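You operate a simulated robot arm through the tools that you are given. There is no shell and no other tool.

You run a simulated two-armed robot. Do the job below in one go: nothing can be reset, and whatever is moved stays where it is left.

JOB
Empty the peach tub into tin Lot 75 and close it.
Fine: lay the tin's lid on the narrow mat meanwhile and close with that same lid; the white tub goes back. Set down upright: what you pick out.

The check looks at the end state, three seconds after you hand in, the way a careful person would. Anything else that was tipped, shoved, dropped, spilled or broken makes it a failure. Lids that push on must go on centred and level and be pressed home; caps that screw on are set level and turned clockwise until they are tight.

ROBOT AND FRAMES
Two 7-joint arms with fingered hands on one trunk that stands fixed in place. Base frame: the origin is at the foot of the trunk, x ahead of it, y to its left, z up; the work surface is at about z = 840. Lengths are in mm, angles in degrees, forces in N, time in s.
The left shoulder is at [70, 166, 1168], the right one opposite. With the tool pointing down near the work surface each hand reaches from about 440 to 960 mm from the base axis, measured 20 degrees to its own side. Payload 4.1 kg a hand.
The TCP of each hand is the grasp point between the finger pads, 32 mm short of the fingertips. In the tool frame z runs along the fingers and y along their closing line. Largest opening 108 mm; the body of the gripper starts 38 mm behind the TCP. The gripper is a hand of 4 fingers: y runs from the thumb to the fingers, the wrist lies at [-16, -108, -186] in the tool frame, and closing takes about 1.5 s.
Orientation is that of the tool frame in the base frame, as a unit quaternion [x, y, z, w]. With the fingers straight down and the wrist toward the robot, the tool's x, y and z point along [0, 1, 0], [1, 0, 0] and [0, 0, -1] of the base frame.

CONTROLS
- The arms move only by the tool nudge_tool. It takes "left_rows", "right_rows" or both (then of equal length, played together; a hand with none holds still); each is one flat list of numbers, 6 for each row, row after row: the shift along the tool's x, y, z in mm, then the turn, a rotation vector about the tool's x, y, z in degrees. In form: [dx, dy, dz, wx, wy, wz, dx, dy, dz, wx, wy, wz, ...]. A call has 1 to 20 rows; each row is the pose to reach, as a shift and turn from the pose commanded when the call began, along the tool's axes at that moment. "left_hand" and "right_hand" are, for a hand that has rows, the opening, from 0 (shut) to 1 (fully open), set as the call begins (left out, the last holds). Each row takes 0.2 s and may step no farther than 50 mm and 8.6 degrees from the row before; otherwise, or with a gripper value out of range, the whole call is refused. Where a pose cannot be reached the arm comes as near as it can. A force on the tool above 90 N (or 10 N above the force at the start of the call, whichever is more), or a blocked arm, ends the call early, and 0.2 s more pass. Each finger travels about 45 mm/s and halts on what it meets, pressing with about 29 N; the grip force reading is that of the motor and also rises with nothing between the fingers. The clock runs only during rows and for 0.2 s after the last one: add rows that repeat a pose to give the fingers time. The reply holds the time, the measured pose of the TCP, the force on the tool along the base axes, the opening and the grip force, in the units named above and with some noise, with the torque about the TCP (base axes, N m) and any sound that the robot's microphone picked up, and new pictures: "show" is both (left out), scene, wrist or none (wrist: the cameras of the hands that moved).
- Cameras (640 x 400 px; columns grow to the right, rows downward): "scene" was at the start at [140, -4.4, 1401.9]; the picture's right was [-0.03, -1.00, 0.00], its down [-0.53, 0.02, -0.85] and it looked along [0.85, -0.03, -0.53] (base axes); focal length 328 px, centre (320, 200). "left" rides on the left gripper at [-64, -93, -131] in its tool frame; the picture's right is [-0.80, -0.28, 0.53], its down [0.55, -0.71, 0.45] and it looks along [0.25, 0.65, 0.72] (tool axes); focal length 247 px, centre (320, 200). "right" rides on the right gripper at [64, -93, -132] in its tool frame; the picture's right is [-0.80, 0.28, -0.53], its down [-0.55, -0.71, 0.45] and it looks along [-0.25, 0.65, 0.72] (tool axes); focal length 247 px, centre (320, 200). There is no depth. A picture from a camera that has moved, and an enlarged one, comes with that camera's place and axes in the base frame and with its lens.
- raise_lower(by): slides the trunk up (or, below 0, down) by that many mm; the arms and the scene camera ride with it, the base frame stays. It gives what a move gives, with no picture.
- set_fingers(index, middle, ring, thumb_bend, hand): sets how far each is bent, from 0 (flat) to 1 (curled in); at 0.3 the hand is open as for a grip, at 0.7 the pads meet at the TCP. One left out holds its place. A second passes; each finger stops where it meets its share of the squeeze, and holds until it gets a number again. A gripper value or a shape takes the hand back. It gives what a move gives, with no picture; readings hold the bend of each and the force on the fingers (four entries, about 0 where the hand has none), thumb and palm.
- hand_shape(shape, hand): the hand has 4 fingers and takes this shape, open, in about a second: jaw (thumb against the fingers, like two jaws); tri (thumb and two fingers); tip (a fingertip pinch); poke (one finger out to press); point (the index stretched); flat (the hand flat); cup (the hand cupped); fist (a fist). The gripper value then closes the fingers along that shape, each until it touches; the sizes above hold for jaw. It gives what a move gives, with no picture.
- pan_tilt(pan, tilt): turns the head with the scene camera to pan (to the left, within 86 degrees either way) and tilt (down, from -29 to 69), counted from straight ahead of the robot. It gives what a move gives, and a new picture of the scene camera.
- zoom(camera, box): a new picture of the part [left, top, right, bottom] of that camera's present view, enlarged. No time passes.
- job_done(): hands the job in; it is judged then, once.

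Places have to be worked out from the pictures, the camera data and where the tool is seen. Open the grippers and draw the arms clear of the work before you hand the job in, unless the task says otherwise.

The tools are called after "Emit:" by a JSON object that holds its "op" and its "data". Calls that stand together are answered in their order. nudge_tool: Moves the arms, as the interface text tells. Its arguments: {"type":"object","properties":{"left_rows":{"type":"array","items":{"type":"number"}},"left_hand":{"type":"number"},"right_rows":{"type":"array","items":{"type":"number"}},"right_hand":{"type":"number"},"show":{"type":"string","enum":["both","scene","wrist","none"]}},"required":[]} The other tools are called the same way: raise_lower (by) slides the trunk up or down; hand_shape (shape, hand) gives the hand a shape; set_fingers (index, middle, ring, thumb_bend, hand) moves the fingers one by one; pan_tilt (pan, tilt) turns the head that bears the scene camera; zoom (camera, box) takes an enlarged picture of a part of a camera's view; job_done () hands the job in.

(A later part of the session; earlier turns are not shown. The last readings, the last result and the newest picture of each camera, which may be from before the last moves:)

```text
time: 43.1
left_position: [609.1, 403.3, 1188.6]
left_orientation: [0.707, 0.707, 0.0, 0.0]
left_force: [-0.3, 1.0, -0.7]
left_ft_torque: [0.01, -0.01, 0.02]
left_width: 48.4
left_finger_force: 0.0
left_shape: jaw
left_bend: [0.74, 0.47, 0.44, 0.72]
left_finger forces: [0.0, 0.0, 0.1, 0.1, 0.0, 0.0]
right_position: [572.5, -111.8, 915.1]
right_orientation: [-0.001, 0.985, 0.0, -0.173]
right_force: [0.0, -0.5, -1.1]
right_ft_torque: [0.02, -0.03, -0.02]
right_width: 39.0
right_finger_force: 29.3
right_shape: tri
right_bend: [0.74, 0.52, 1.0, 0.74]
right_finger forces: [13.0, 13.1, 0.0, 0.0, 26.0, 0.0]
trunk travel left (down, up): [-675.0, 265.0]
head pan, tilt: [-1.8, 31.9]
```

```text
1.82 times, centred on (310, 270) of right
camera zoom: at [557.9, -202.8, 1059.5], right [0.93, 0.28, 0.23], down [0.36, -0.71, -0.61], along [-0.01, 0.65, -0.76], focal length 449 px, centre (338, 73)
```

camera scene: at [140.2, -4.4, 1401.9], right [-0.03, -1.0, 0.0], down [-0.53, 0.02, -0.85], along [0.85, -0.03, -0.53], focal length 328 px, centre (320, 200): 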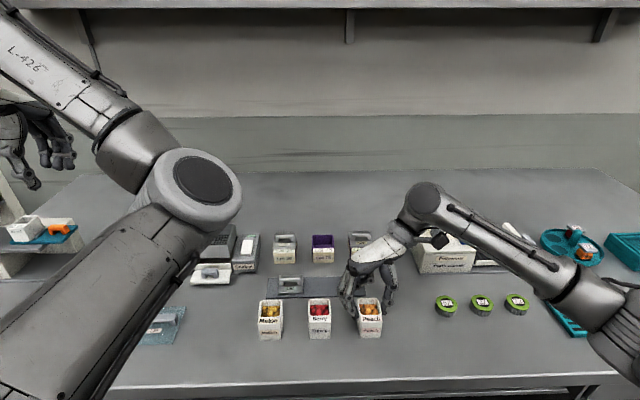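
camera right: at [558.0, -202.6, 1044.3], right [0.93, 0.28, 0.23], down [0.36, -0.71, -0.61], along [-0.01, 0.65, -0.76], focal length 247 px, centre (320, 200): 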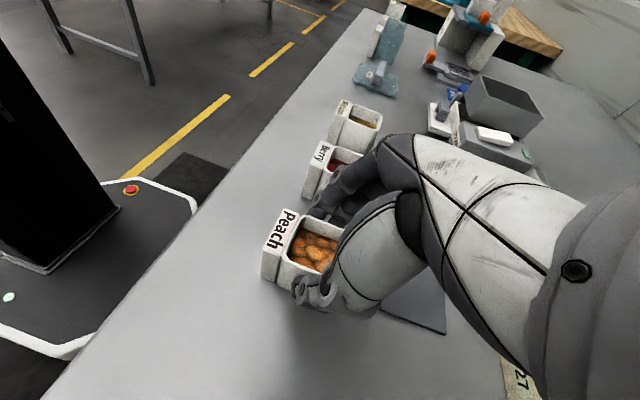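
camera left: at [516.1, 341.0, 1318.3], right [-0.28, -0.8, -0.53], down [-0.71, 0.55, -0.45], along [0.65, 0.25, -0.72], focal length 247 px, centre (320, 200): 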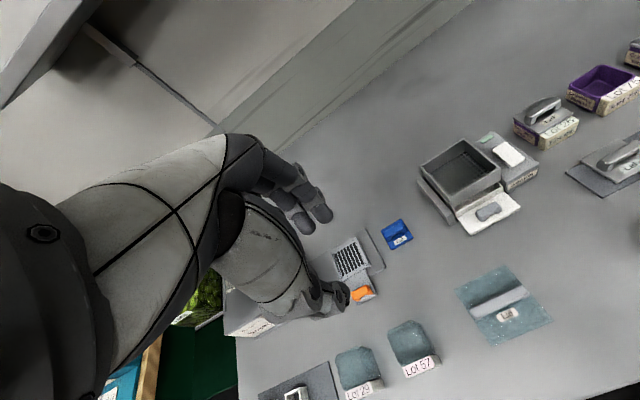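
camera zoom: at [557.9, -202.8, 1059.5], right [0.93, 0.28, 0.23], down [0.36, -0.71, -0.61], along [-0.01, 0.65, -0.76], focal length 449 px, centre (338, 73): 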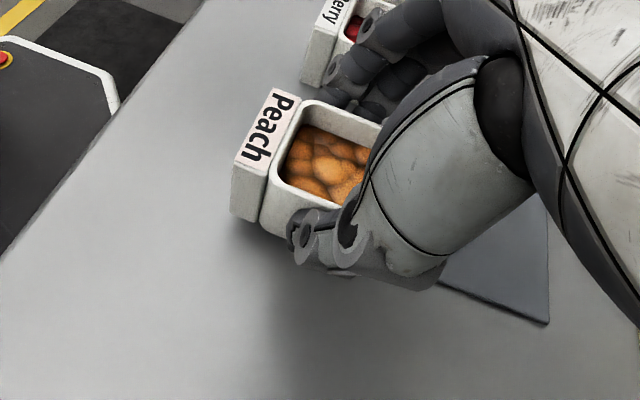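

The tub hangs level in the hand. I raise it to z≈1005 and carry it toward the tin with a slight 8° tilt; the contents sit well below the rim.

Emit:
{"op": "nudge_tool", "data": {"right_rows": [5, 0, -14, 0, 0, 0, 12, 0, -33, 0, 0, 0, 20, 0, -55, 0, 0, 0, 27, 0, -74, 0, 0, 0, 30.8, 0, -84.6, 0, 0, 0], "show": "none"}}

Emit:
{"op": "nudge_tool", "data": {"right_rows": [-9, 4, -3.2, 0, -0.5, 0, -25, 11, -9, 0, -1.5, 0, -43, 19, -15.6, 0, -2.5, 0, -62, 28, -22.5, 0, -3.5, 0, -81, 37, -29.5, 0, -4.5, 0, -100, 46, -36.4, 0, -5.5, 0, -119, 55, -43.3, 0, -6.5, 0, -138, 64, -50, 0, -7.5, 0, -155, 72, -56.4, 0, -8, 0, -168, 78, -61, 0, -8, 0, -175.8, 80, -64, 0, -8, 0, -175.8, 80, -64, 0, -8, 0]}}

Emit:
{"op": "zoom", "data": {"camera": "scene", "box": [240, 160, 440, 300]}}

Emit:
{"op": "zoom", "data": {"camera": "right", "box": [180, 140, 460, 400]}}

```text
time: 44.3
left_position: [609.1, 404.8, 1189.6]
left_orientation: [0.707, 0.707, 0.0, 0.0]
left_force: [0.5, 0.2, 0.5]
left_ft_torque: [0.01, 0.02, 0.01]
left_width: 48.3
left_finger_force: 0.0
left_shape: jaw
left_bend: [0.74, 0.47, 0.44, 0.72]
left_finger forces: [0.0, 0.0, 0.0, 0.1, 0.0, 0.1]
right_position: [573.8, -111.2, 1005.7]
right_orientation: [0.0, 0.985, 0.0, -0.174]
right_force: [0.0, 0.8, 0.4]
right_ft_torque: [-0.01, -0.01, 0.04]
right_width: 38.7
right_finger_force: 29.5
right_shape: tri
right_bend: [0.74, 0.52, 1.0, 0.74]
right_finger forces: [13.0, 12.9, 0.0, 0.0, 25.9, 0.1]
trunk travel left (down, up): [-675.0, 265.0]
head pan, tilt: [-1.8, 31.9]
```

```text
time: 46.9
left_position: [611.0, 404.3, 1189.1]
left_orientation: [0.706, 0.708, 0.0, 0.0]
left_force: [-0.2, -0.3, 0.3]
left_ft_torque: [-0.01, 0.0, -0.01]
left_width: 47.9
left_finger_force: 0.1
left_shape: jaw
left_bend: [0.74, 0.47, 0.44, 0.72]
left_finger forces: [0.1, 0.0, 0.0, 0.1, 0.0, 0.0]
right_position: [758.3, -30.9, 1004.9]
right_orientation: [-0.002, 0.995, 0.0, -0.104]
right_force: [0.5, 0.4, -0.4]
right_ft_torque: [0.03, 0.03, 0.01]
right_width: 38.9
right_finger_force: 28.8
right_shape: tri
right_bend: [0.74, 0.52, 1.0, 0.74]
right_finger forces: [13.0, 13.1, 0.0, 0.0, 26.0, 0.0]
trunk travel left (down, up): [-675.0, 265.0]
head pan, tilt: [-1.8, 31.9]
camera scene: at [140.4, -5.3, 1401.8], right [-0.03, -1.0, 0.0], down [-0.53, 0.02, -0.85], along [0.85, -0.03, -0.53], focal length 328 px, centre (320, 200)
camera right: at [724.6, -123.3, 1146.0], right [0.89, 0.28, 0.35], down [0.44, -0.7, -0.55], along [0.09, 0.65, -0.75], focal length 247 px, centre (320, 200)
```

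scene: 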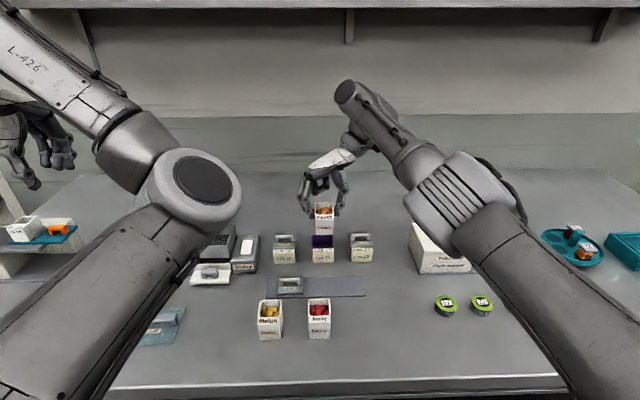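
right: 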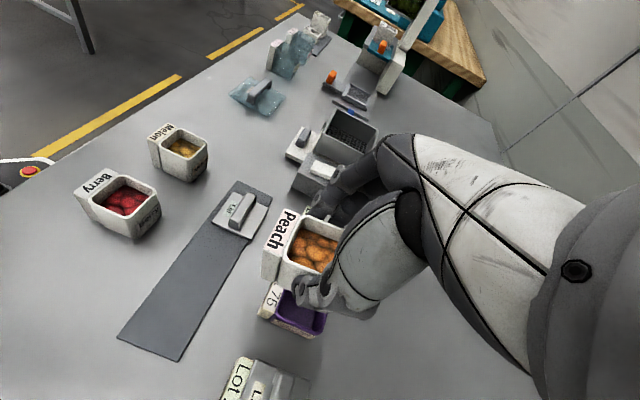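

```text
2.86 times, centred on (340, 230) of scene
camera zoom: at [140.4, -5.3, 1401.8], right [-0.03, -1.0, 0.0], down [-0.53, 0.02, -0.85], along [0.85, -0.03, -0.53], focal length 936 px, centre (263, 114)
```

zoom: 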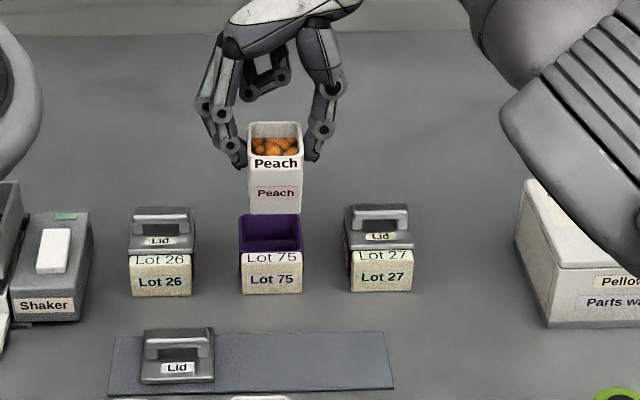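

```text
1.54 times, centred on (320, 270) of right
camera zoom: at [724.6, -123.3, 1146.0], right [0.89, 0.28, 0.35], down [0.44, -0.7, -0.55], along [0.09, 0.65, -0.75], focal length 380 px, centre (320, 92)
```

zoom: 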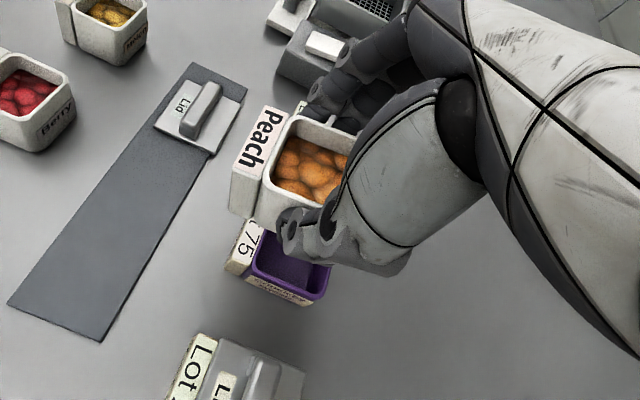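

The tub is over the tin region, level enough and nothing spilled. Now I tilt toward the robot in stages with the front lip over the tin, first up to about 40° while moving the lip to x≈795, z≈935.

Emit:
{"op": "nudge_tool", "data": {"right_rows": [-9.5, 0.5, 2.4, 0, -4, 0, -18.4, 1, 5.6, 0, -8, 0, -28.6, 1.5, 10.6, 0, -12, 0, -37.9, 1.5, 15.8, 0, -16, 0, -46.2, 1.5, 21.1, 0, -20, 0, -53.3, 1.5, 25.8, 0, -24, 0, -60.4, 1.5, 30.4, 0, -28, 0, -65.4, 1.5, 34.4, 0, -32, 0, -65.4, 1.5, 34.4, 0, -32, 0]}}

Emit:
{"op": "zoom", "data": {"camera": "scene", "box": [240, 160, 400, 280]}}

Emit:
{"op": "zoom", "data": {"camera": "right", "box": [180, 140, 460, 400]}}

```text
time: 48.9
left_position: [608.5, 405.5, 1189.5]
left_orientation: [0.706, 0.708, 0.0, -0.001]
left_force: [-0.1, 0.1, -0.4]
left_ft_torque: [0.02, 0.01, 0.02]
left_width: 48.2
left_finger_force: 0.0
left_shape: jaw
left_bend: [0.74, 0.47, 0.44, 0.72]
left_finger forces: [0.1, 0.1, 0.1, 0.1, 0.0, 0.0]
right_position: [816.7, -28.9, 957.8]
right_orientation: [-0.001, 0.985, 0.0, 0.174]
right_force: [-0.2, 0.0, -2.0]
right_ft_torque: [0.01, 0.04, 0.0]
right_width: 38.8
right_finger_force: 29.1
right_shape: tri
right_bend: [0.74, 0.52, 1.0, 0.74]
right_finger forces: [13.0, 13.0, 0.0, 0.1, 26.0, 0.1]
trunk travel left (down, up): [-675.0, 265.0]
head pan, tilt: [-1.8, 31.9]
camera scene: at [140.2, -4.1, 1401.9], right [-0.03, -1.0, 0.0], down [-0.53, 0.02, -0.85], along [0.85, -0.03, -0.53], focal length 328 px, centre (320, 200)
camera right: at [712.3, -120.7, 1058.0], right [0.57, 0.28, 0.77], down [0.67, -0.71, -0.23], along [0.48, 0.65, -0.59], focal length 247 px, centre (320, 200)
```

scene: 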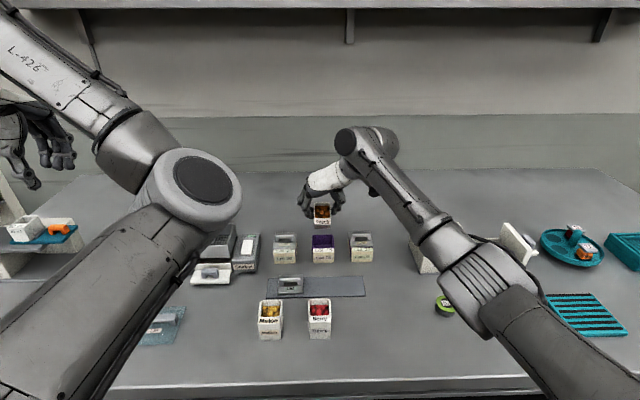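
right: 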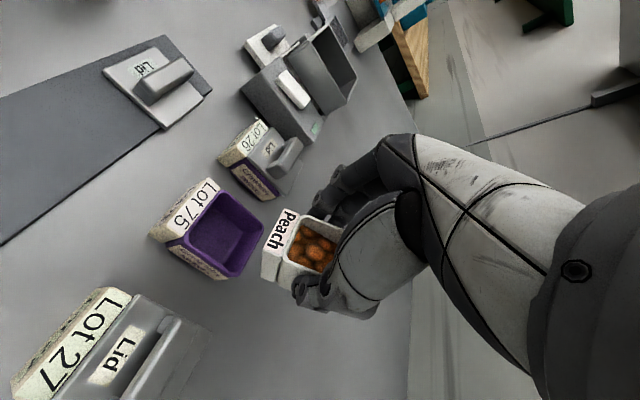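

```text
3.33 times, centred on (320, 220) of scene
camera zoom: at [140.2, -4.1, 1401.9], right [-0.03, -1.0, 0.0], down [-0.53, 0.02, -0.85], along [0.85, -0.03, -0.53], focal length 1092 px, centre (320, 133)
```

zoom: 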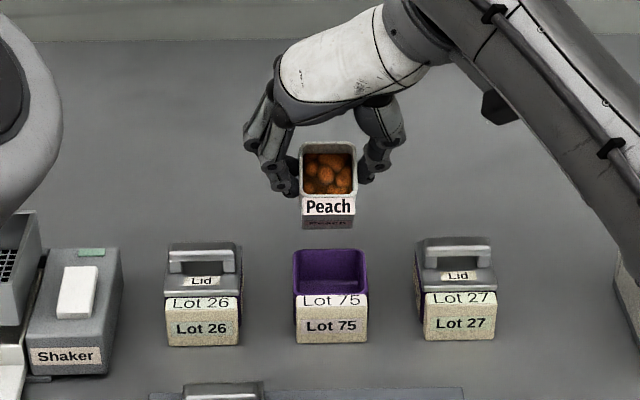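

```text
1.54 times, centred on (320, 270) of right
camera zoom: at [712.3, -120.7, 1058.0], right [0.57, 0.28, 0.77], down [0.67, -0.71, -0.23], along [0.48, 0.65, -0.59], focal length 380 px, centre (320, 92)
```

zoom: 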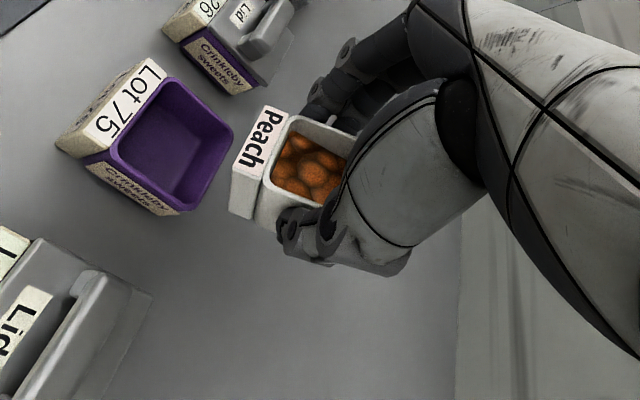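

Lip is over the tin at about (797, -31, 935), centred in y, and nothing has fallen yet at 40°. I continue to 60°, keeping the lip over the tin and lowering it.

Emit:
{"op": "nudge_tool", "data": {"right_rows": [2.4, 0, 1.1, 0, -4, 0, 5.0, 0, 3.1, 0, -8, 0, 7.6, 0, 5.1, 0, -12, 0, 10.4, 0, 7.2, 0, -16, 0, 13.2, 0, 9.5, 0, -20, 0, 13.2, 0, 9.5, 0, -20, 0]}}

Emit:
{"op": "zoom", "data": {"camera": "scene", "box": [240, 160, 400, 280]}}

Emit:
{"op": "zoom", "data": {"camera": "right", "box": [120, 140, 400, 400]}}

```text
time: 50.3
left_position: [609.2, 405.2, 1187.9]
left_orientation: [0.707, 0.708, 0.0, -0.001]
left_force: [0.3, 0.2, 0.3]
left_ft_torque: [0.0, 0.01, 0.01]
left_width: 48.3
left_finger_force: 0.1
left_shape: jaw
left_bend: [0.74, 0.47, 0.44, 0.72]
left_finger forces: [0.1, 0.0, 0.1, 0.1, 0.0, 0.1]
right_position: [809.1, -30.3, 945.0]
right_orientation: [0.0, 0.94, 0.0, 0.342]
right_force: [-0.5, 1.0, -0.4]
right_ft_torque: [-0.01, 0.01, -0.03]
right_width: 39.0
right_finger_force: 29.0
right_shape: tri
right_bend: [0.74, 0.52, 1.0, 0.74]
right_finger forces: [13.0, 13.0, 0.0, 0.1, 26.0, 0.1]
trunk travel left (down, up): [-675.0, 265.0]
head pan, tilt: [-1.8, 31.9]
camera scene: at [140.3, -4.1, 1401.9], right [-0.03, -1.0, 0.0], down [-0.53, 0.02, -0.85], along [0.85, -0.03, -0.53], focal length 328 px, centre (320, 200)
camera right: at [674.5, -120.8, 1002.6], right [0.27, 0.28, 0.92], down [0.71, -0.71, 0.01], along [0.65, 0.65, -0.39], focal length 247 px, centre (320, 200)
```

scene: 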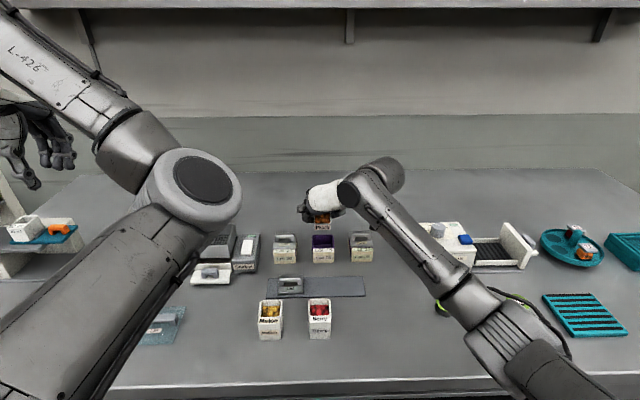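
right: 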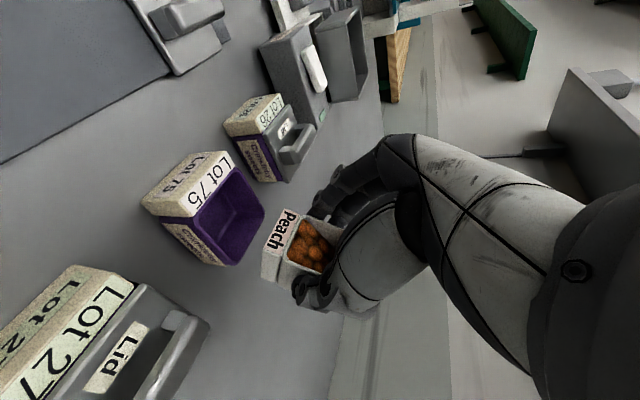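

```text
3.33 times, centred on (320, 220) of scene
camera zoom: at [140.3, -4.1, 1401.9], right [-0.03, -1.0, 0.0], down [-0.53, 0.02, -0.85], along [0.85, -0.03, -0.53], focal length 1092 px, centre (320, 133)
```

zoom: 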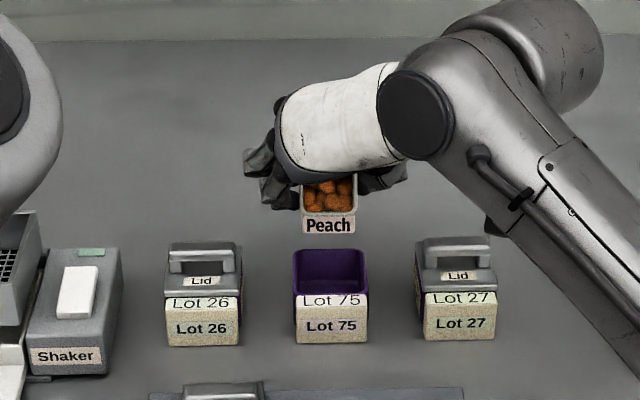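

```text
1.54 times, centred on (260, 270) of right
camera zoom: at [674.5, -120.8, 1002.6], right [0.27, 0.28, 0.92], down [0.71, -0.71, 0.01], along [0.65, 0.65, -0.39], focal length 380 px, centre (412, 92)
```

zoom: 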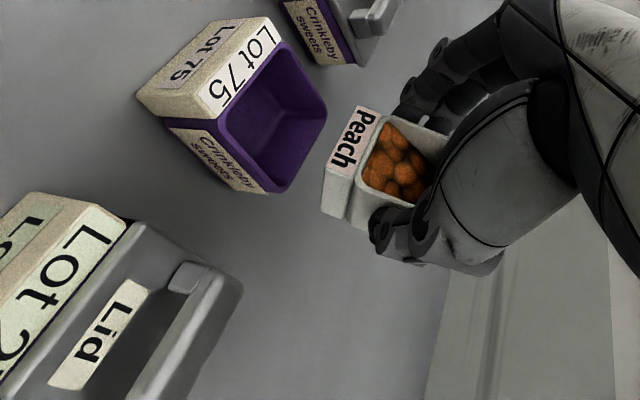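

At 60° the balls have gathered at the lip but none have fallen. The views put the lip nearer x≈802, so I pull it back to x≈790 and go on tilting to 80°.

Emit:
{"op": "nudge_tool", "data": {"right_rows": [5.5, 0, -3.2, 0, 0, 0, 10.5, 0, -6.2, 0, 0, 0, 13.6, 0, -5.4, 0, -4, 0, 16.2, 0, -5.4, 0, -8, 0, 19, 0, -5.2, 0, -12, 0, 21.2, 0, -5.7, 0, -16, 0, 23.5, 0, -6.1, 0, -20, 0, 23.5, 0, -6.1, 0, -20, 0]}}

Emit:
{"op": "zoom", "data": {"camera": "scene", "box": [240, 160, 400, 280]}}

Emit:
{"op": "zoom", "data": {"camera": "right", "box": [120, 140, 400, 400]}}

```text
time: 52.1
left_position: [609.0, 404.6, 1188.2]
left_orientation: [0.707, 0.707, 0.0, 0.0]
left_force: [0.8, -0.2, -0.3]
left_ft_torque: [0.03, -0.02, 0.0]
left_width: 48.3
left_finger_force: 0.1
left_shape: jaw
left_bend: [0.74, 0.47, 0.44, 0.72]
left_finger forces: [0.0, 0.0, 0.0, 0.1, 0.0, 0.0]
right_position: [785.2, -29.8, 934.3]
right_orientation: [-0.001, 0.866, 0.0, 0.501]
right_force: [-0.1, -0.1, -0.9]
right_ft_torque: [0.0, 0.06, 0.0]
right_width: 39.0
right_finger_force: 28.9
right_shape: tri
right_bend: [0.74, 0.52, 1.0, 0.74]
right_finger forces: [13.0, 12.9, 0.1, 0.0, 26.0, 0.0]
trunk travel left (down, up): [-675.0, 265.0]
head pan, tilt: [-1.8, 31.9]
camera scene: at [140.3, -4.2, 1401.9], right [-0.03, -1.0, 0.0], down [-0.53, 0.02, -0.85], along [0.85, -0.03, -0.53], focal length 328 px, centre (320, 200)
camera right: at [640.0, -120.8, 943.0], right [-0.06, 0.28, 0.96], down [0.66, -0.7, 0.25], along [0.75, 0.65, -0.14], focal length 247 px, centre (320, 200)
```

scene: 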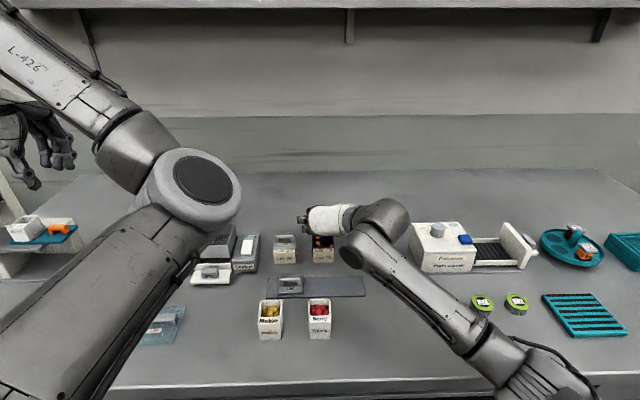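
right: 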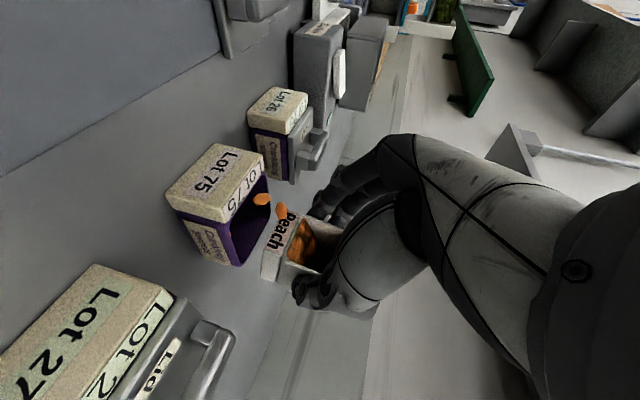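

```text
3.33 times, centred on (320, 220) of scene
camera zoom: at [140.3, -4.2, 1401.9], right [-0.03, -1.0, 0.0], down [-0.53, 0.02, -0.85], along [0.85, -0.03, -0.53], focal length 1092 px, centre (320, 133)
```

zoom: 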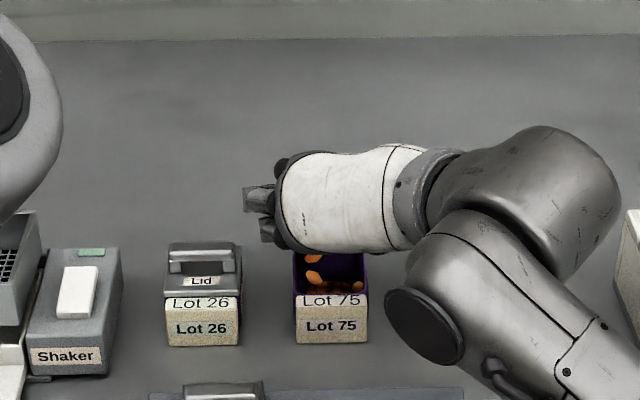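

```text
1.54 times, centred on (260, 270) of right
camera zoom: at [640.0, -120.8, 943.0], right [-0.06, 0.28, 0.96], down [0.66, -0.7, 0.25], along [0.75, 0.65, -0.14], focal length 380 px, centre (412, 92)
```

zoom: 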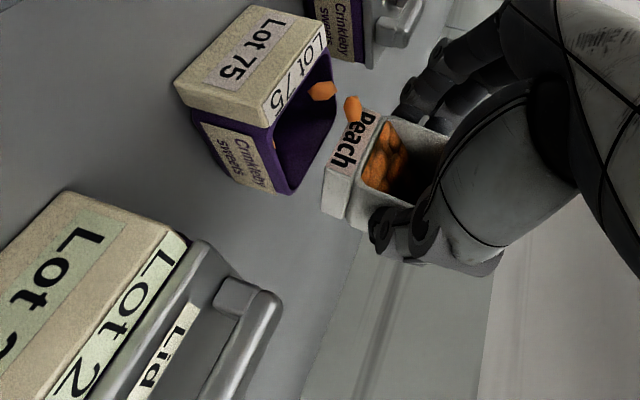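

Balls are now dropping into the tin, a bit toward its left side. I shift 2 mm right and continue the tilt to 100°, with pauses for the balls to roll out.

Emit:
{"op": "nudge_tool", "data": {"right_rows": [0, -2, 0, 0, 0, 0, 1.2, -2, -1.4, 0, -4, 0, 1.2, -2, -1.4, 0, -4, 0, 2.5, -2, -2.8, 0, -8, 0, 2.5, -2, -2.8, 0, -8, 0, 4.1, -2, -4.2, 0, -12, 0, 4.1, -2, -4.2, 0, -12, 0, 5.6, -2, -5.4, 0, -16, 0, 7.2, -2, -6.6, 0, -20, 0, 7.2, -2, -6.6, 0, -20, 0]}}

Emit:
{"op": "zoom", "data": {"camera": "scene", "box": [240, 160, 400, 280]}}

Emit:
{"op": "zoom", "data": {"camera": "right", "box": [120, 140, 400, 400]}}

```text
time: 54.3
left_position: [609.5, 405.5, 1187.3]
left_orientation: [0.706, 0.708, 0.0, 0.0]
left_force: [0.6, 0.3, -0.4]
left_ft_torque: [-0.03, -0.02, -0.01]
left_width: 48.3
left_finger_force: 0.1
left_shape: jaw
left_bend: [0.74, 0.47, 0.44, 0.72]
left_finger forces: [0.1, 0.1, 0.0, 0.1, 0.0, 0.0]
right_position: [776.0, -29.5, 932.2]
right_orientation: [-0.001, 0.766, 0.0, 0.643]
right_force: [-0.1, -0.3, -0.1]
right_ft_torque: [-0.01, 0.01, 0.0]
right_width: 38.8
right_finger_force: 29.2
right_shape: tri
right_bend: [0.74, 0.52, 1.0, 0.74]
right_finger forces: [13.1, 13.0, 0.0, 0.1, 26.0, 0.1]
trunk travel left (down, up): [-675.0, 265.0]
head pan, tilt: [-1.8, 31.9]
camera scene: at [140.2, -4.3, 1401.9], right [-0.03, -1.0, 0.0], down [-0.53, 0.02, -0.85], along [0.85, -0.03, -0.53], focal length 328 px, centre (320, 200)
camera right: at [636.3, -122.9, 889.4], right [-0.39, 0.28, 0.88], down [0.54, -0.71, 0.46], along [0.75, 0.65, 0.12], focal length 247 px, centre (320, 200)
```

scene: 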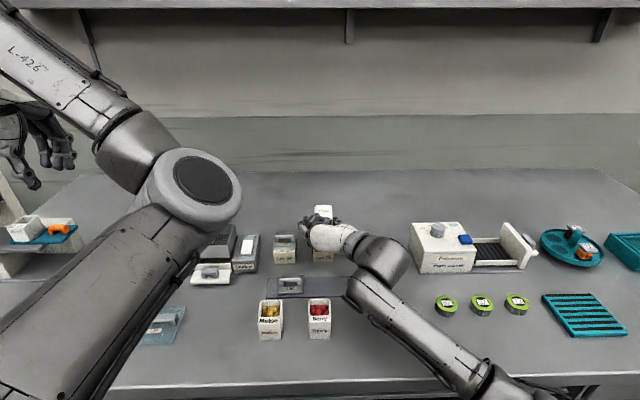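
right: 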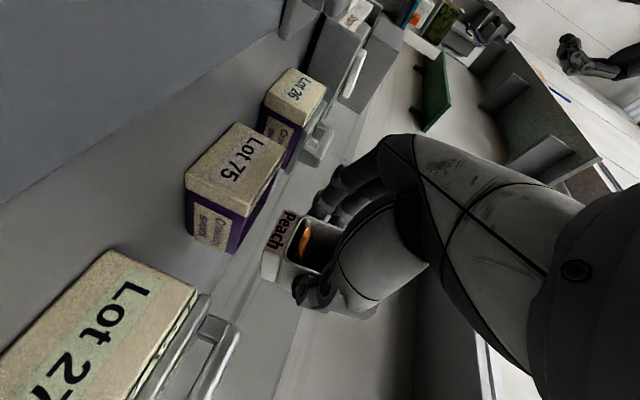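

```text
3.33 times, centred on (320, 220) of scene
camera zoom: at [140.2, -4.3, 1401.9], right [-0.03, -1.0, 0.0], down [-0.53, 0.02, -0.85], along [0.85, -0.03, -0.53], focal length 1092 px, centre (320, 133)
```

zoom: 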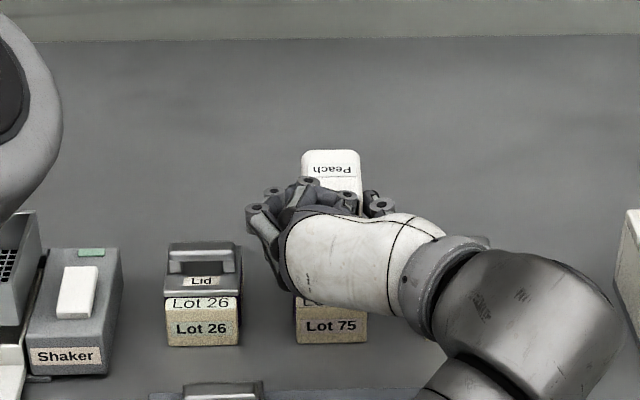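

```text
1.54 times, centred on (260, 270) of right
camera zoom: at [636.3, -122.9, 889.4], right [-0.39, 0.28, 0.88], down [0.54, -0.71, 0.46], along [0.75, 0.65, 0.12], focal length 380 px, centre (412, 92)
```

zoom: 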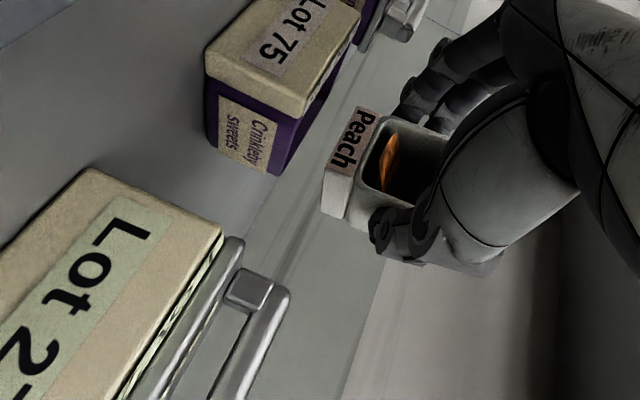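

Nearly everything has run out, with one piece still visible inside. The wrist camera is getting low, so I raise the hand about 10 mm while tilting on to 108° and wait for the last pieces.

Emit:
{"op": "nudge_tool", "data": {"right_rows": [-3.6, 0, -0.7, 0, -3, 0, -8.6, 0, -1.4, 0, -6, 0, -8.6, 0, -2.3, 0, -8, 0, -8.6, 0, -2.3, 0, -8, 0, -8.6, 0, -2.3, 0, -8, 0]}}

Emit:
{"op": "zoom", "data": {"camera": "right", "box": [180, 160, 400, 360]}}

Emit:
{"op": "zoom", "data": {"camera": "scene", "box": [240, 160, 400, 280]}}

```text
time: 55.5
left_position: [609.3, 403.9, 1188.3]
left_orientation: [0.706, 0.708, 0.0, 0.0]
left_force: [0.5, 0.2, -0.4]
left_ft_torque: [0.03, -0.01, -0.01]
left_width: 48.2
left_finger_force: 0.1
left_shape: jaw
left_bend: [0.74, 0.47, 0.44, 0.72]
left_finger forces: [0.0, 0.0, 0.1, 0.0, 0.1, 0.1]
right_position: [775.8, -30.9, 939.0]
right_orientation: [-0.002, 0.719, 0.001, 0.695]
right_force: [-0.2, -0.5, 0.0]
right_ft_torque: [0.01, 0.02, -0.02]
right_width: 38.6
right_finger_force: 29.5
right_shape: tri
right_bend: [0.74, 0.52, 1.0, 0.74]
right_finger forces: [13.0, 13.0, 0.0, 0.0, 26.0, 0.1]
trunk travel left (down, up): [-675.0, 265.0]
head pan, tilt: [-1.8, 31.9]
camera scene: at [140.1, -4.3, 1401.9], right [-0.03, -1.0, 0.0], down [-0.53, 0.02, -0.85], along [0.85, -0.03, -0.53], focal length 328 px, centre (320, 200)
camera right: at [642.4, -122.7, 879.1], right [-0.5, 0.28, 0.82], down [0.47, -0.71, 0.53], along [0.73, 0.65, 0.22], focal length 247 px, centre (320, 200)
```

scene: 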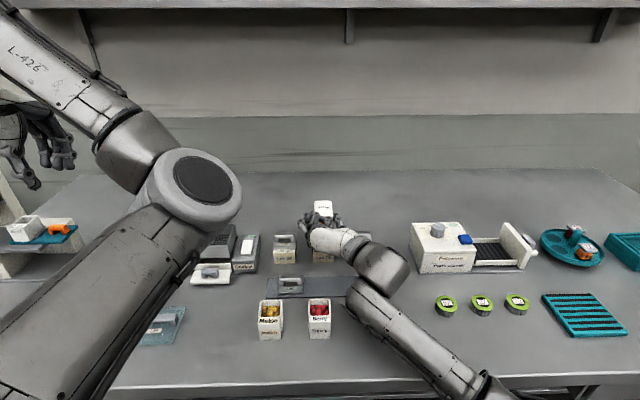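
right: 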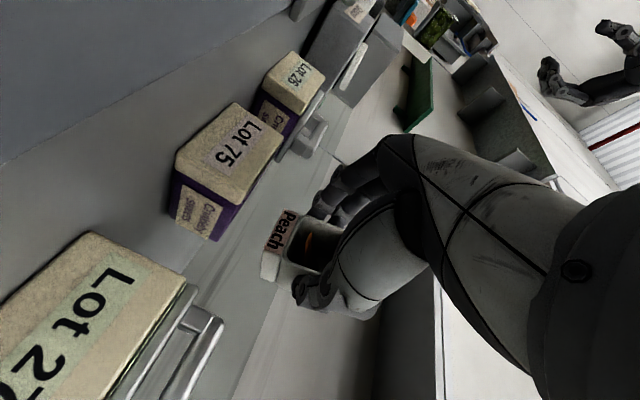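

```text
2.00 times, centred on (290, 260) of right
camera zoom: at [642.4, -122.7, 879.1], right [-0.5, 0.28, 0.82], down [0.47, -0.71, 0.53], along [0.73, 0.65, 0.22], focal length 494 px, centre (380, 80)
```

zoom: 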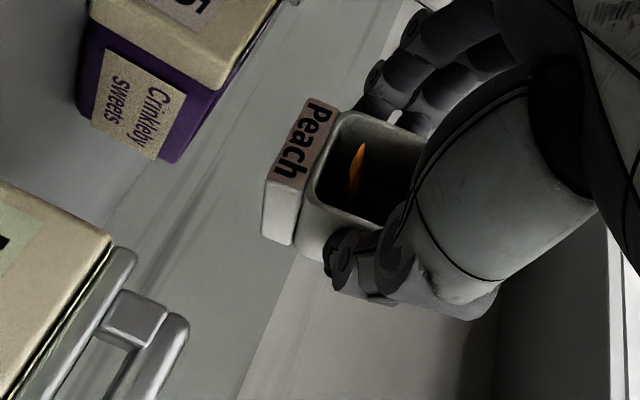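

```text
3.33 times, centred on (320, 220) of scene
camera zoom: at [140.1, -4.3, 1401.9], right [-0.03, -1.0, 0.0], down [-0.53, 0.02, -0.85], along [0.85, -0.03, -0.53], focal length 1092 px, centre (320, 133)
```

zoom: 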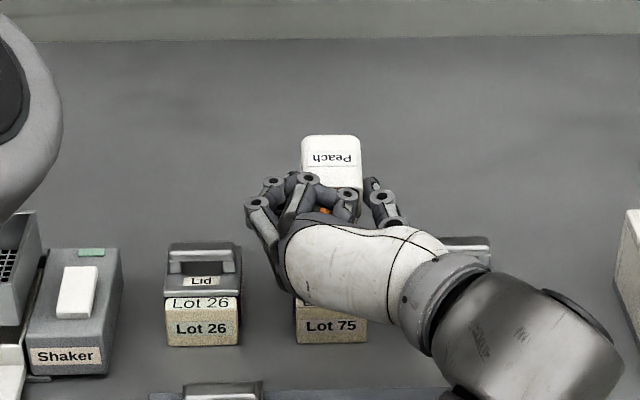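

One piece clings to the front wall inside the tub. I raise the hand 17 mm to keep the wrist camera clear of the table and tilt to 118°.

Emit:
{"op": "nudge_tool", "data": {"right_rows": [-8, 0, -2, 0, -2, 0, -16.8, 0, -4, 0, -5, 0, -16.8, 0, -5.5, 0, -8, 0, -16.8, 0, -6.6, 0, -10, 0, -16.8, 0, -6.6, 0, -10, 0, -16.8, 0, -6.6, 0, -10, 0]}}

Emit:
{"op": "zoom", "data": {"camera": "right", "box": [180, 160, 400, 360]}}

Emit:
{"op": "zoom", "data": {"camera": "scene", "box": [240, 160, 400, 280]}}

```text
time: 56.9
left_position: [606.2, 403.5, 1191.1]
left_orientation: [0.707, 0.707, 0.002, 0.001]
left_force: [-0.1, -0.7, -0.8]
left_ft_torque: [0.0, 0.02, 0.01]
left_width: 48.2
left_finger_force: 0.1
left_shape: jaw
left_bend: [0.74, 0.47, 0.44, 0.72]
left_finger forces: [0.0, 0.1, 0.0, 0.1, 0.0, 0.0]
right_position: [767.3, -30.7, 962.6]
right_orientation: [0.0, 0.654, 0.0, 0.757]
right_force: [0.3, -0.1, -0.5]
right_ft_torque: [0.01, 0.01, 0.01]
right_width: 38.5
right_finger_force: 29.0
right_shape: tri
right_bend: [0.74, 0.52, 1.0, 0.74]
right_finger forces: [13.0, 13.0, 0.1, 0.0, 26.0, 0.1]
trunk travel left (down, up): [-675.0, 265.0]
head pan, tilt: [-1.8, 31.9]
camera scene: at [136.4, -3.9, 1403.0], right [-0.03, -1.0, 0.0], down [-0.53, 0.02, -0.85], along [0.85, -0.03, -0.53], focal length 328 px, centre (320, 200)
camera right: at [647.7, -122.8, 878.8], right [-0.64, 0.28, 0.71], down [0.36, -0.71, 0.61], along [0.67, 0.65, 0.35], focal length 247 px, centre (320, 200)
```

scene: 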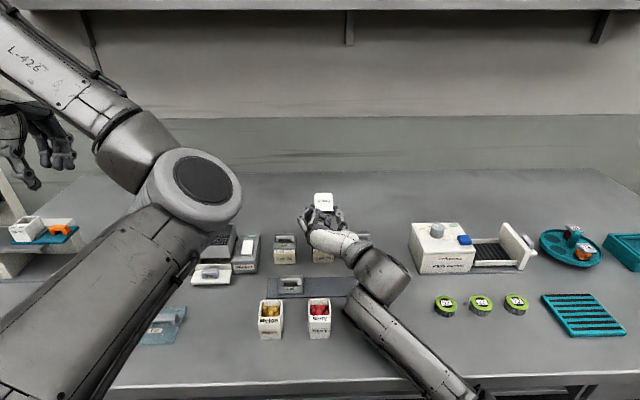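
right: 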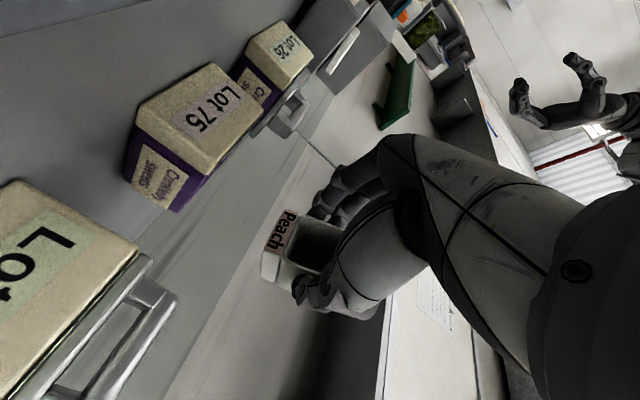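

```text
2.00 times, centred on (290, 260) of right
camera zoom: at [647.7, -122.8, 878.8], right [-0.64, 0.28, 0.71], down [0.36, -0.71, 0.61], along [0.67, 0.65, 0.35], focal length 494 px, centre (380, 80)
```

zoom: 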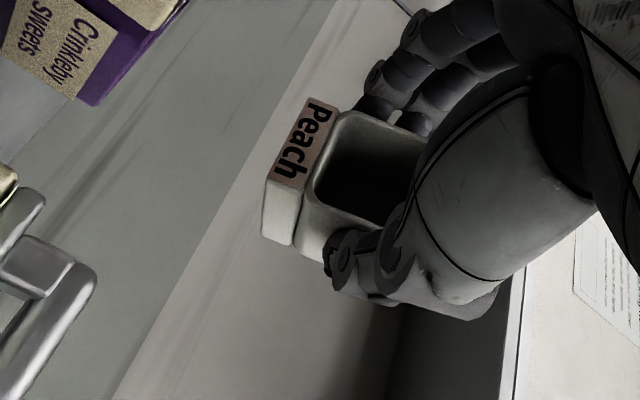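

```text
3.33 times, centred on (320, 220) of scene
camera zoom: at [136.4, -3.9, 1403.0], right [-0.03, -1.0, 0.0], down [-0.53, 0.02, -0.85], along [0.85, -0.03, -0.53], focal length 1092 px, centre (320, 133)
```

zoom: 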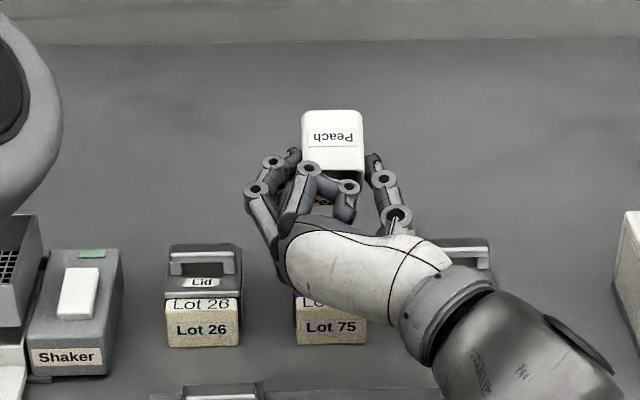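

The tub now looks empty, but the trunk and camera readings shifted by a few millimetres, so the arm may be touching something. I look closely around the forearm.

Emit:
{"op": "zoom", "data": {"camera": "scene", "box": [240, 240, 500, 400]}}

Emit:
{"op": "zoom", "data": {"camera": "left", "box": [480, 40, 640, 300]}}

Emit:
{"op": "zoom", "data": {"camera": "right", "box": [0, 0, 320, 200]}}

```text
2.46 times, centred on (370, 320) of scene
camera zoom: at [136.4, -3.9, 1403.0], right [-0.03, -1.0, 0.0], down [-0.53, 0.02, -0.85], along [0.85, -0.03, -0.53], focal length 807 px, centre (197, -95)
```

zoom: 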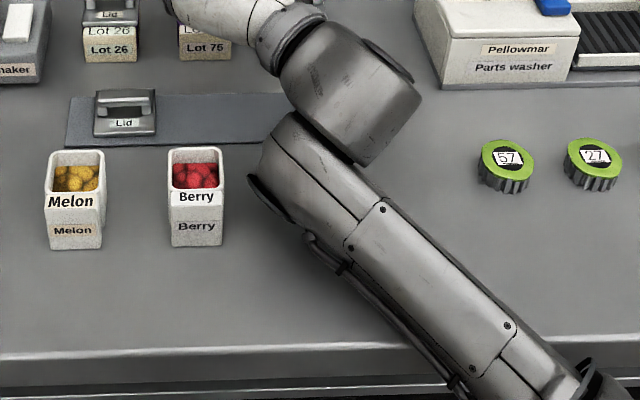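

```text
1.54 times, centred on (560, 170) of left
camera zoom: at [513.3, 341.0, 1320.1], right [-0.28, -0.8, -0.53], down [-0.7, 0.55, -0.45], along [0.65, 0.25, -0.72], focal length 380 px, centre (-49, 246)
```

zoom: 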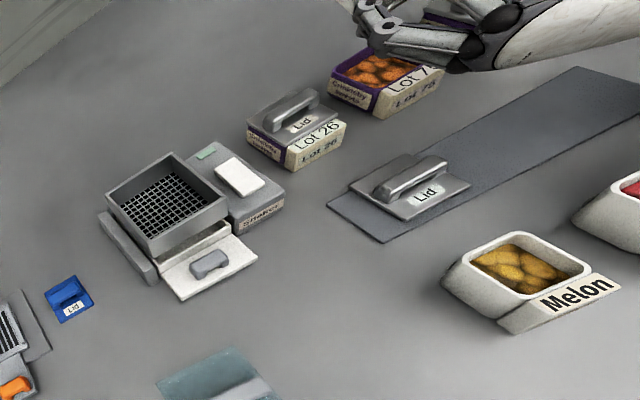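

```text
2.00 times, centred on (160, 100) of right
camera zoom: at [647.7, -122.8, 878.8], right [-0.64, 0.28, 0.71], down [0.36, -0.71, 0.61], along [0.67, 0.65, 0.35], focal length 494 px, centre (640, 400)
```

zoom: 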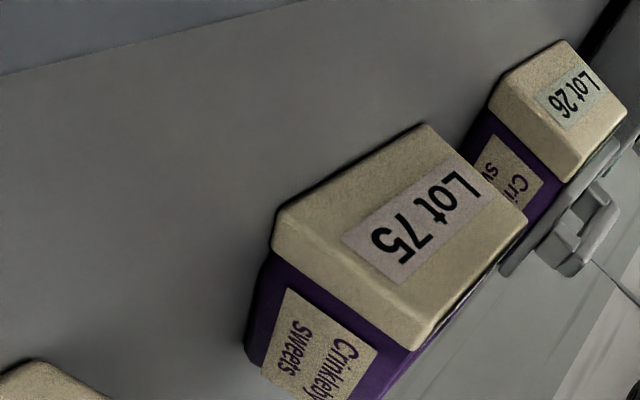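

The peaches are in the tin and nothing else is disturbed; the forearm seems to be leaning lightly on the table edge. I reverse the tilt right away, staying high over the tin.

Emit:
{"op": "nudge_tool", "data": {"right_rows": [-3.0, 0, 3.6, 0, 8, 0, -4.5, 0, 7.2, 0, 16, 0, -4.9, 0, 11, 0, 24, 0, -5.4, 0, 14.9, 0, 32, 0, -4.8, 0, 18.8, 0, 40, 0, -4.2, 0, 22.8, 0, 48, 0, -3.6, 0, 26.7, 0, 56, 0, -3.1, 0, 30.3, 0, 64, 0, -3.1, 0, 30.3, 0, 64, 0]}}

Emit:
{"op": "zoom", "data": {"camera": "right", "box": [120, 120, 400, 380]}}

Emit:
{"op": "zoom", "data": {"camera": "scene", "box": [240, 180, 400, 350]}}

```text
time: 58.9
left_position: [609.1, 404.2, 1189.1]
left_orientation: [0.706, 0.708, 0.0, 0.0]
left_force: [-0.4, -0.7, 1.4]
left_ft_torque: [-0.04, 0.0, 0.04]
left_width: 48.4
left_finger_force: 0.0
left_shape: jaw
left_bend: [0.74, 0.47, 0.44, 0.72]
left_finger forces: [0.1, 0.1, 0.0, 0.0, 0.0, 0.0]
right_position: [798.5, -32.0, 963.5]
right_orientation: [0.0, 0.956, 0.0, 0.292]
right_force: [-0.1, 0.3, -0.3]
right_ft_torque: [-0.02, 0.0, -0.01]
right_width: 38.6
right_finger_force: 28.6
right_shape: tri
right_bend: [0.74, 0.52, 1.0, 0.74]
right_finger forces: [12.9, 13.0, 0.1, 0.0, 25.9, 0.0]
trunk travel left (down, up): [-675.0, 265.0]
head pan, tilt: [-1.8, 31.9]
camera scene: at [139.9, -4.9, 1401.9], right [-0.03, -1.0, 0.0], down [-0.53, 0.02, -0.85], along [0.85, -0.03, -0.53], focal length 328 px, centre (320, 200)
camera right: at [672.6, -123.3, 1036.6], right [0.36, 0.28, 0.89], down [0.71, -0.71, -0.07], along [0.61, 0.65, -0.46], focal length 247 px, centre (320, 200)
```

scene: 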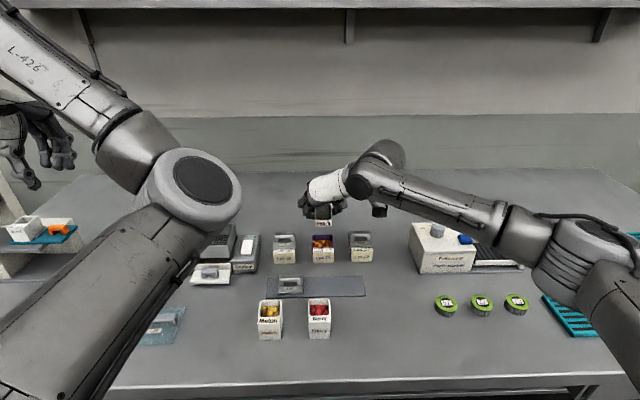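
right: 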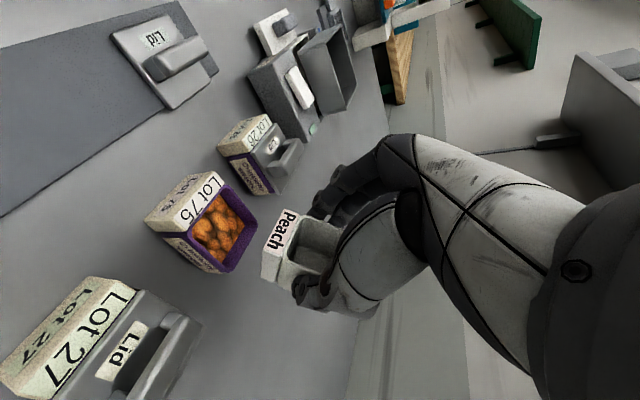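

```text
1.54 times, centred on (260, 250) of right
camera zoom: at [672.6, -123.3, 1036.6], right [0.36, 0.28, 0.89], down [0.71, -0.71, -0.07], along [0.61, 0.65, -0.46], focal length 380 px, centre (412, 123)
```

zoom: 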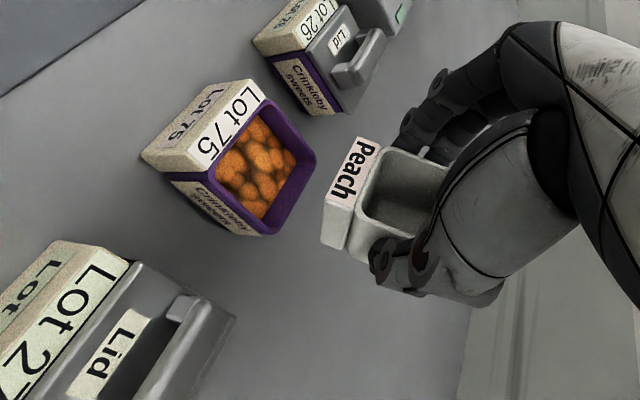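

```text
2.35 times, centred on (320, 265) of scene
camera zoom: at [139.9, -4.9, 1401.9], right [-0.03, -1.0, 0.0], down [-0.53, 0.02, -0.85], along [0.85, -0.03, -0.53], focal length 771 px, centre (320, 47)
```

zoom: 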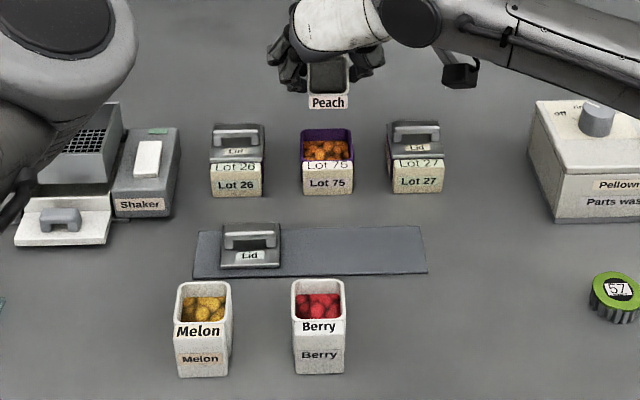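

All the peaches are in the tin and the tub looks empty. I straighten the tub while rising and backing off, then check inside it.

Emit:
{"op": "nudge_tool", "data": {"right_rows": [0.5, 0, -12, 0, 8, 0, 2, 0, -24, 0, 16, 0, 4, 0, -34, 0, 24, 0, 6, 0, -42, 0, 32, 0, 8, 0, -49, 0, 40, 0, 9.9, 0, -55, 0, 48, 0, 9.9, 0, -55, 0, 48, 0]}}

Emit:
{"op": "zoom", "data": {"camera": "right", "box": [180, 160, 400, 380]}}

Emit:
{"op": "zoom", "data": {"camera": "scene", "box": [240, 180, 400, 300]}}

```text
time: 60.5
left_position: [609.6, 403.8, 1189.1]
left_orientation: [0.706, 0.708, 0.0, 0.0]
left_force: [0.4, 0.2, 0.7]
left_ft_torque: [0.05, 0.0, 0.0]
left_width: 48.1
left_finger_force: 0.1
left_shape: jaw
left_bend: [0.74, 0.47, 0.44, 0.72]
left_finger forces: [0.0, 0.0, 0.0, 0.0, 0.0, 0.0]
right_position: [750.9, -34.1, 1002.9]
right_orientation: [0.0, 0.992, 0.001, -0.123]
right_force: [0.3, -0.1, -0.4]
right_ft_torque: [0.04, -0.01, 0.01]
right_width: 38.5
right_finger_force: 29.0
right_shape: tri
right_bend: [0.74, 0.52, 1.0, 0.74]
right_finger forces: [13.0, 13.0, 0.0, 0.1, 26.0, 0.0]
right hand out of reach, approached as far as the arm can: row 6, 7
trunk travel left (down, up): [-675.0, 265.0]
head pan, tilt: [-1.8, 31.9]
camera scene: at [140.2, -5.3, 1401.9], right [-0.03, -1.0, 0.0], down [-0.53, 0.02, -0.85], along [0.85, -0.03, -0.53], focal length 328 px, centre (320, 200)
camera right: at [720.8, -125.9, 1145.6], right [0.9, 0.28, 0.32], down [0.42, -0.7, -0.57], along [0.07, 0.65, -0.76], focal length 247 px, centre (320, 200)
```

scene: 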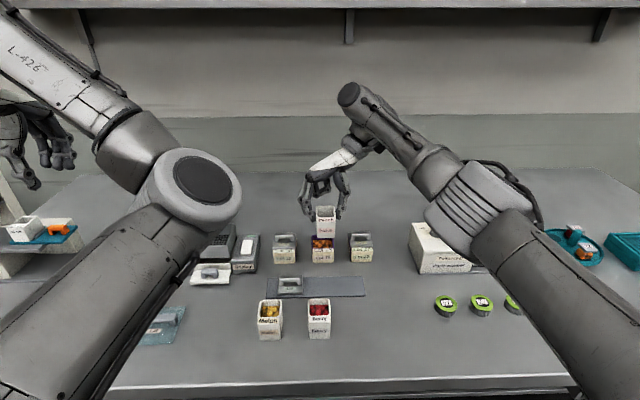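
right: 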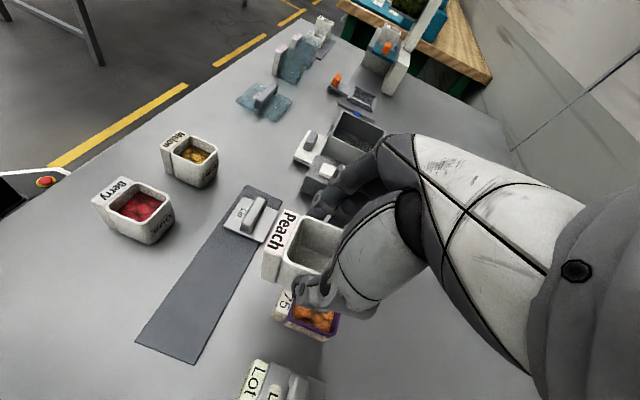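

```text
1.82 times, centred on (290, 270) of right
camera zoom: at [720.8, -125.9, 1145.6], right [0.9, 0.28, 0.32], down [0.42, -0.7, -0.57], along [0.07, 0.65, -0.76], focal length 449 px, centre (374, 73)
```

zoom: 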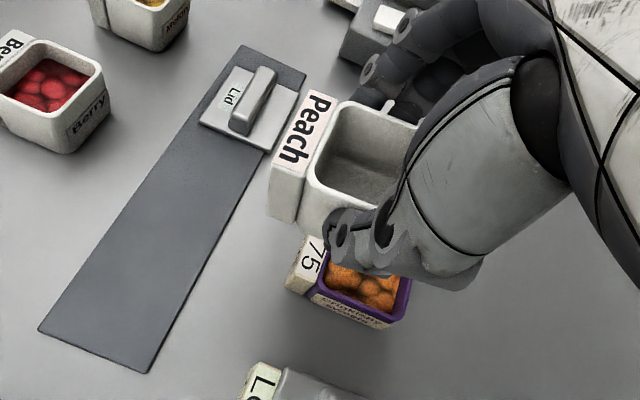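

```text
3.33 times, centred on (320, 240) of scene
camera zoom: at [140.2, -5.3, 1401.9], right [-0.03, -1.0, 0.0], down [-0.53, 0.02, -0.85], along [0.85, -0.03, -0.53], focal length 1092 px, centre (320, 67)
```

zoom: 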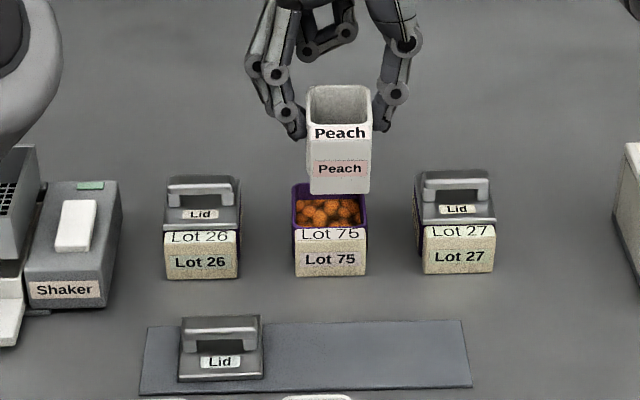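

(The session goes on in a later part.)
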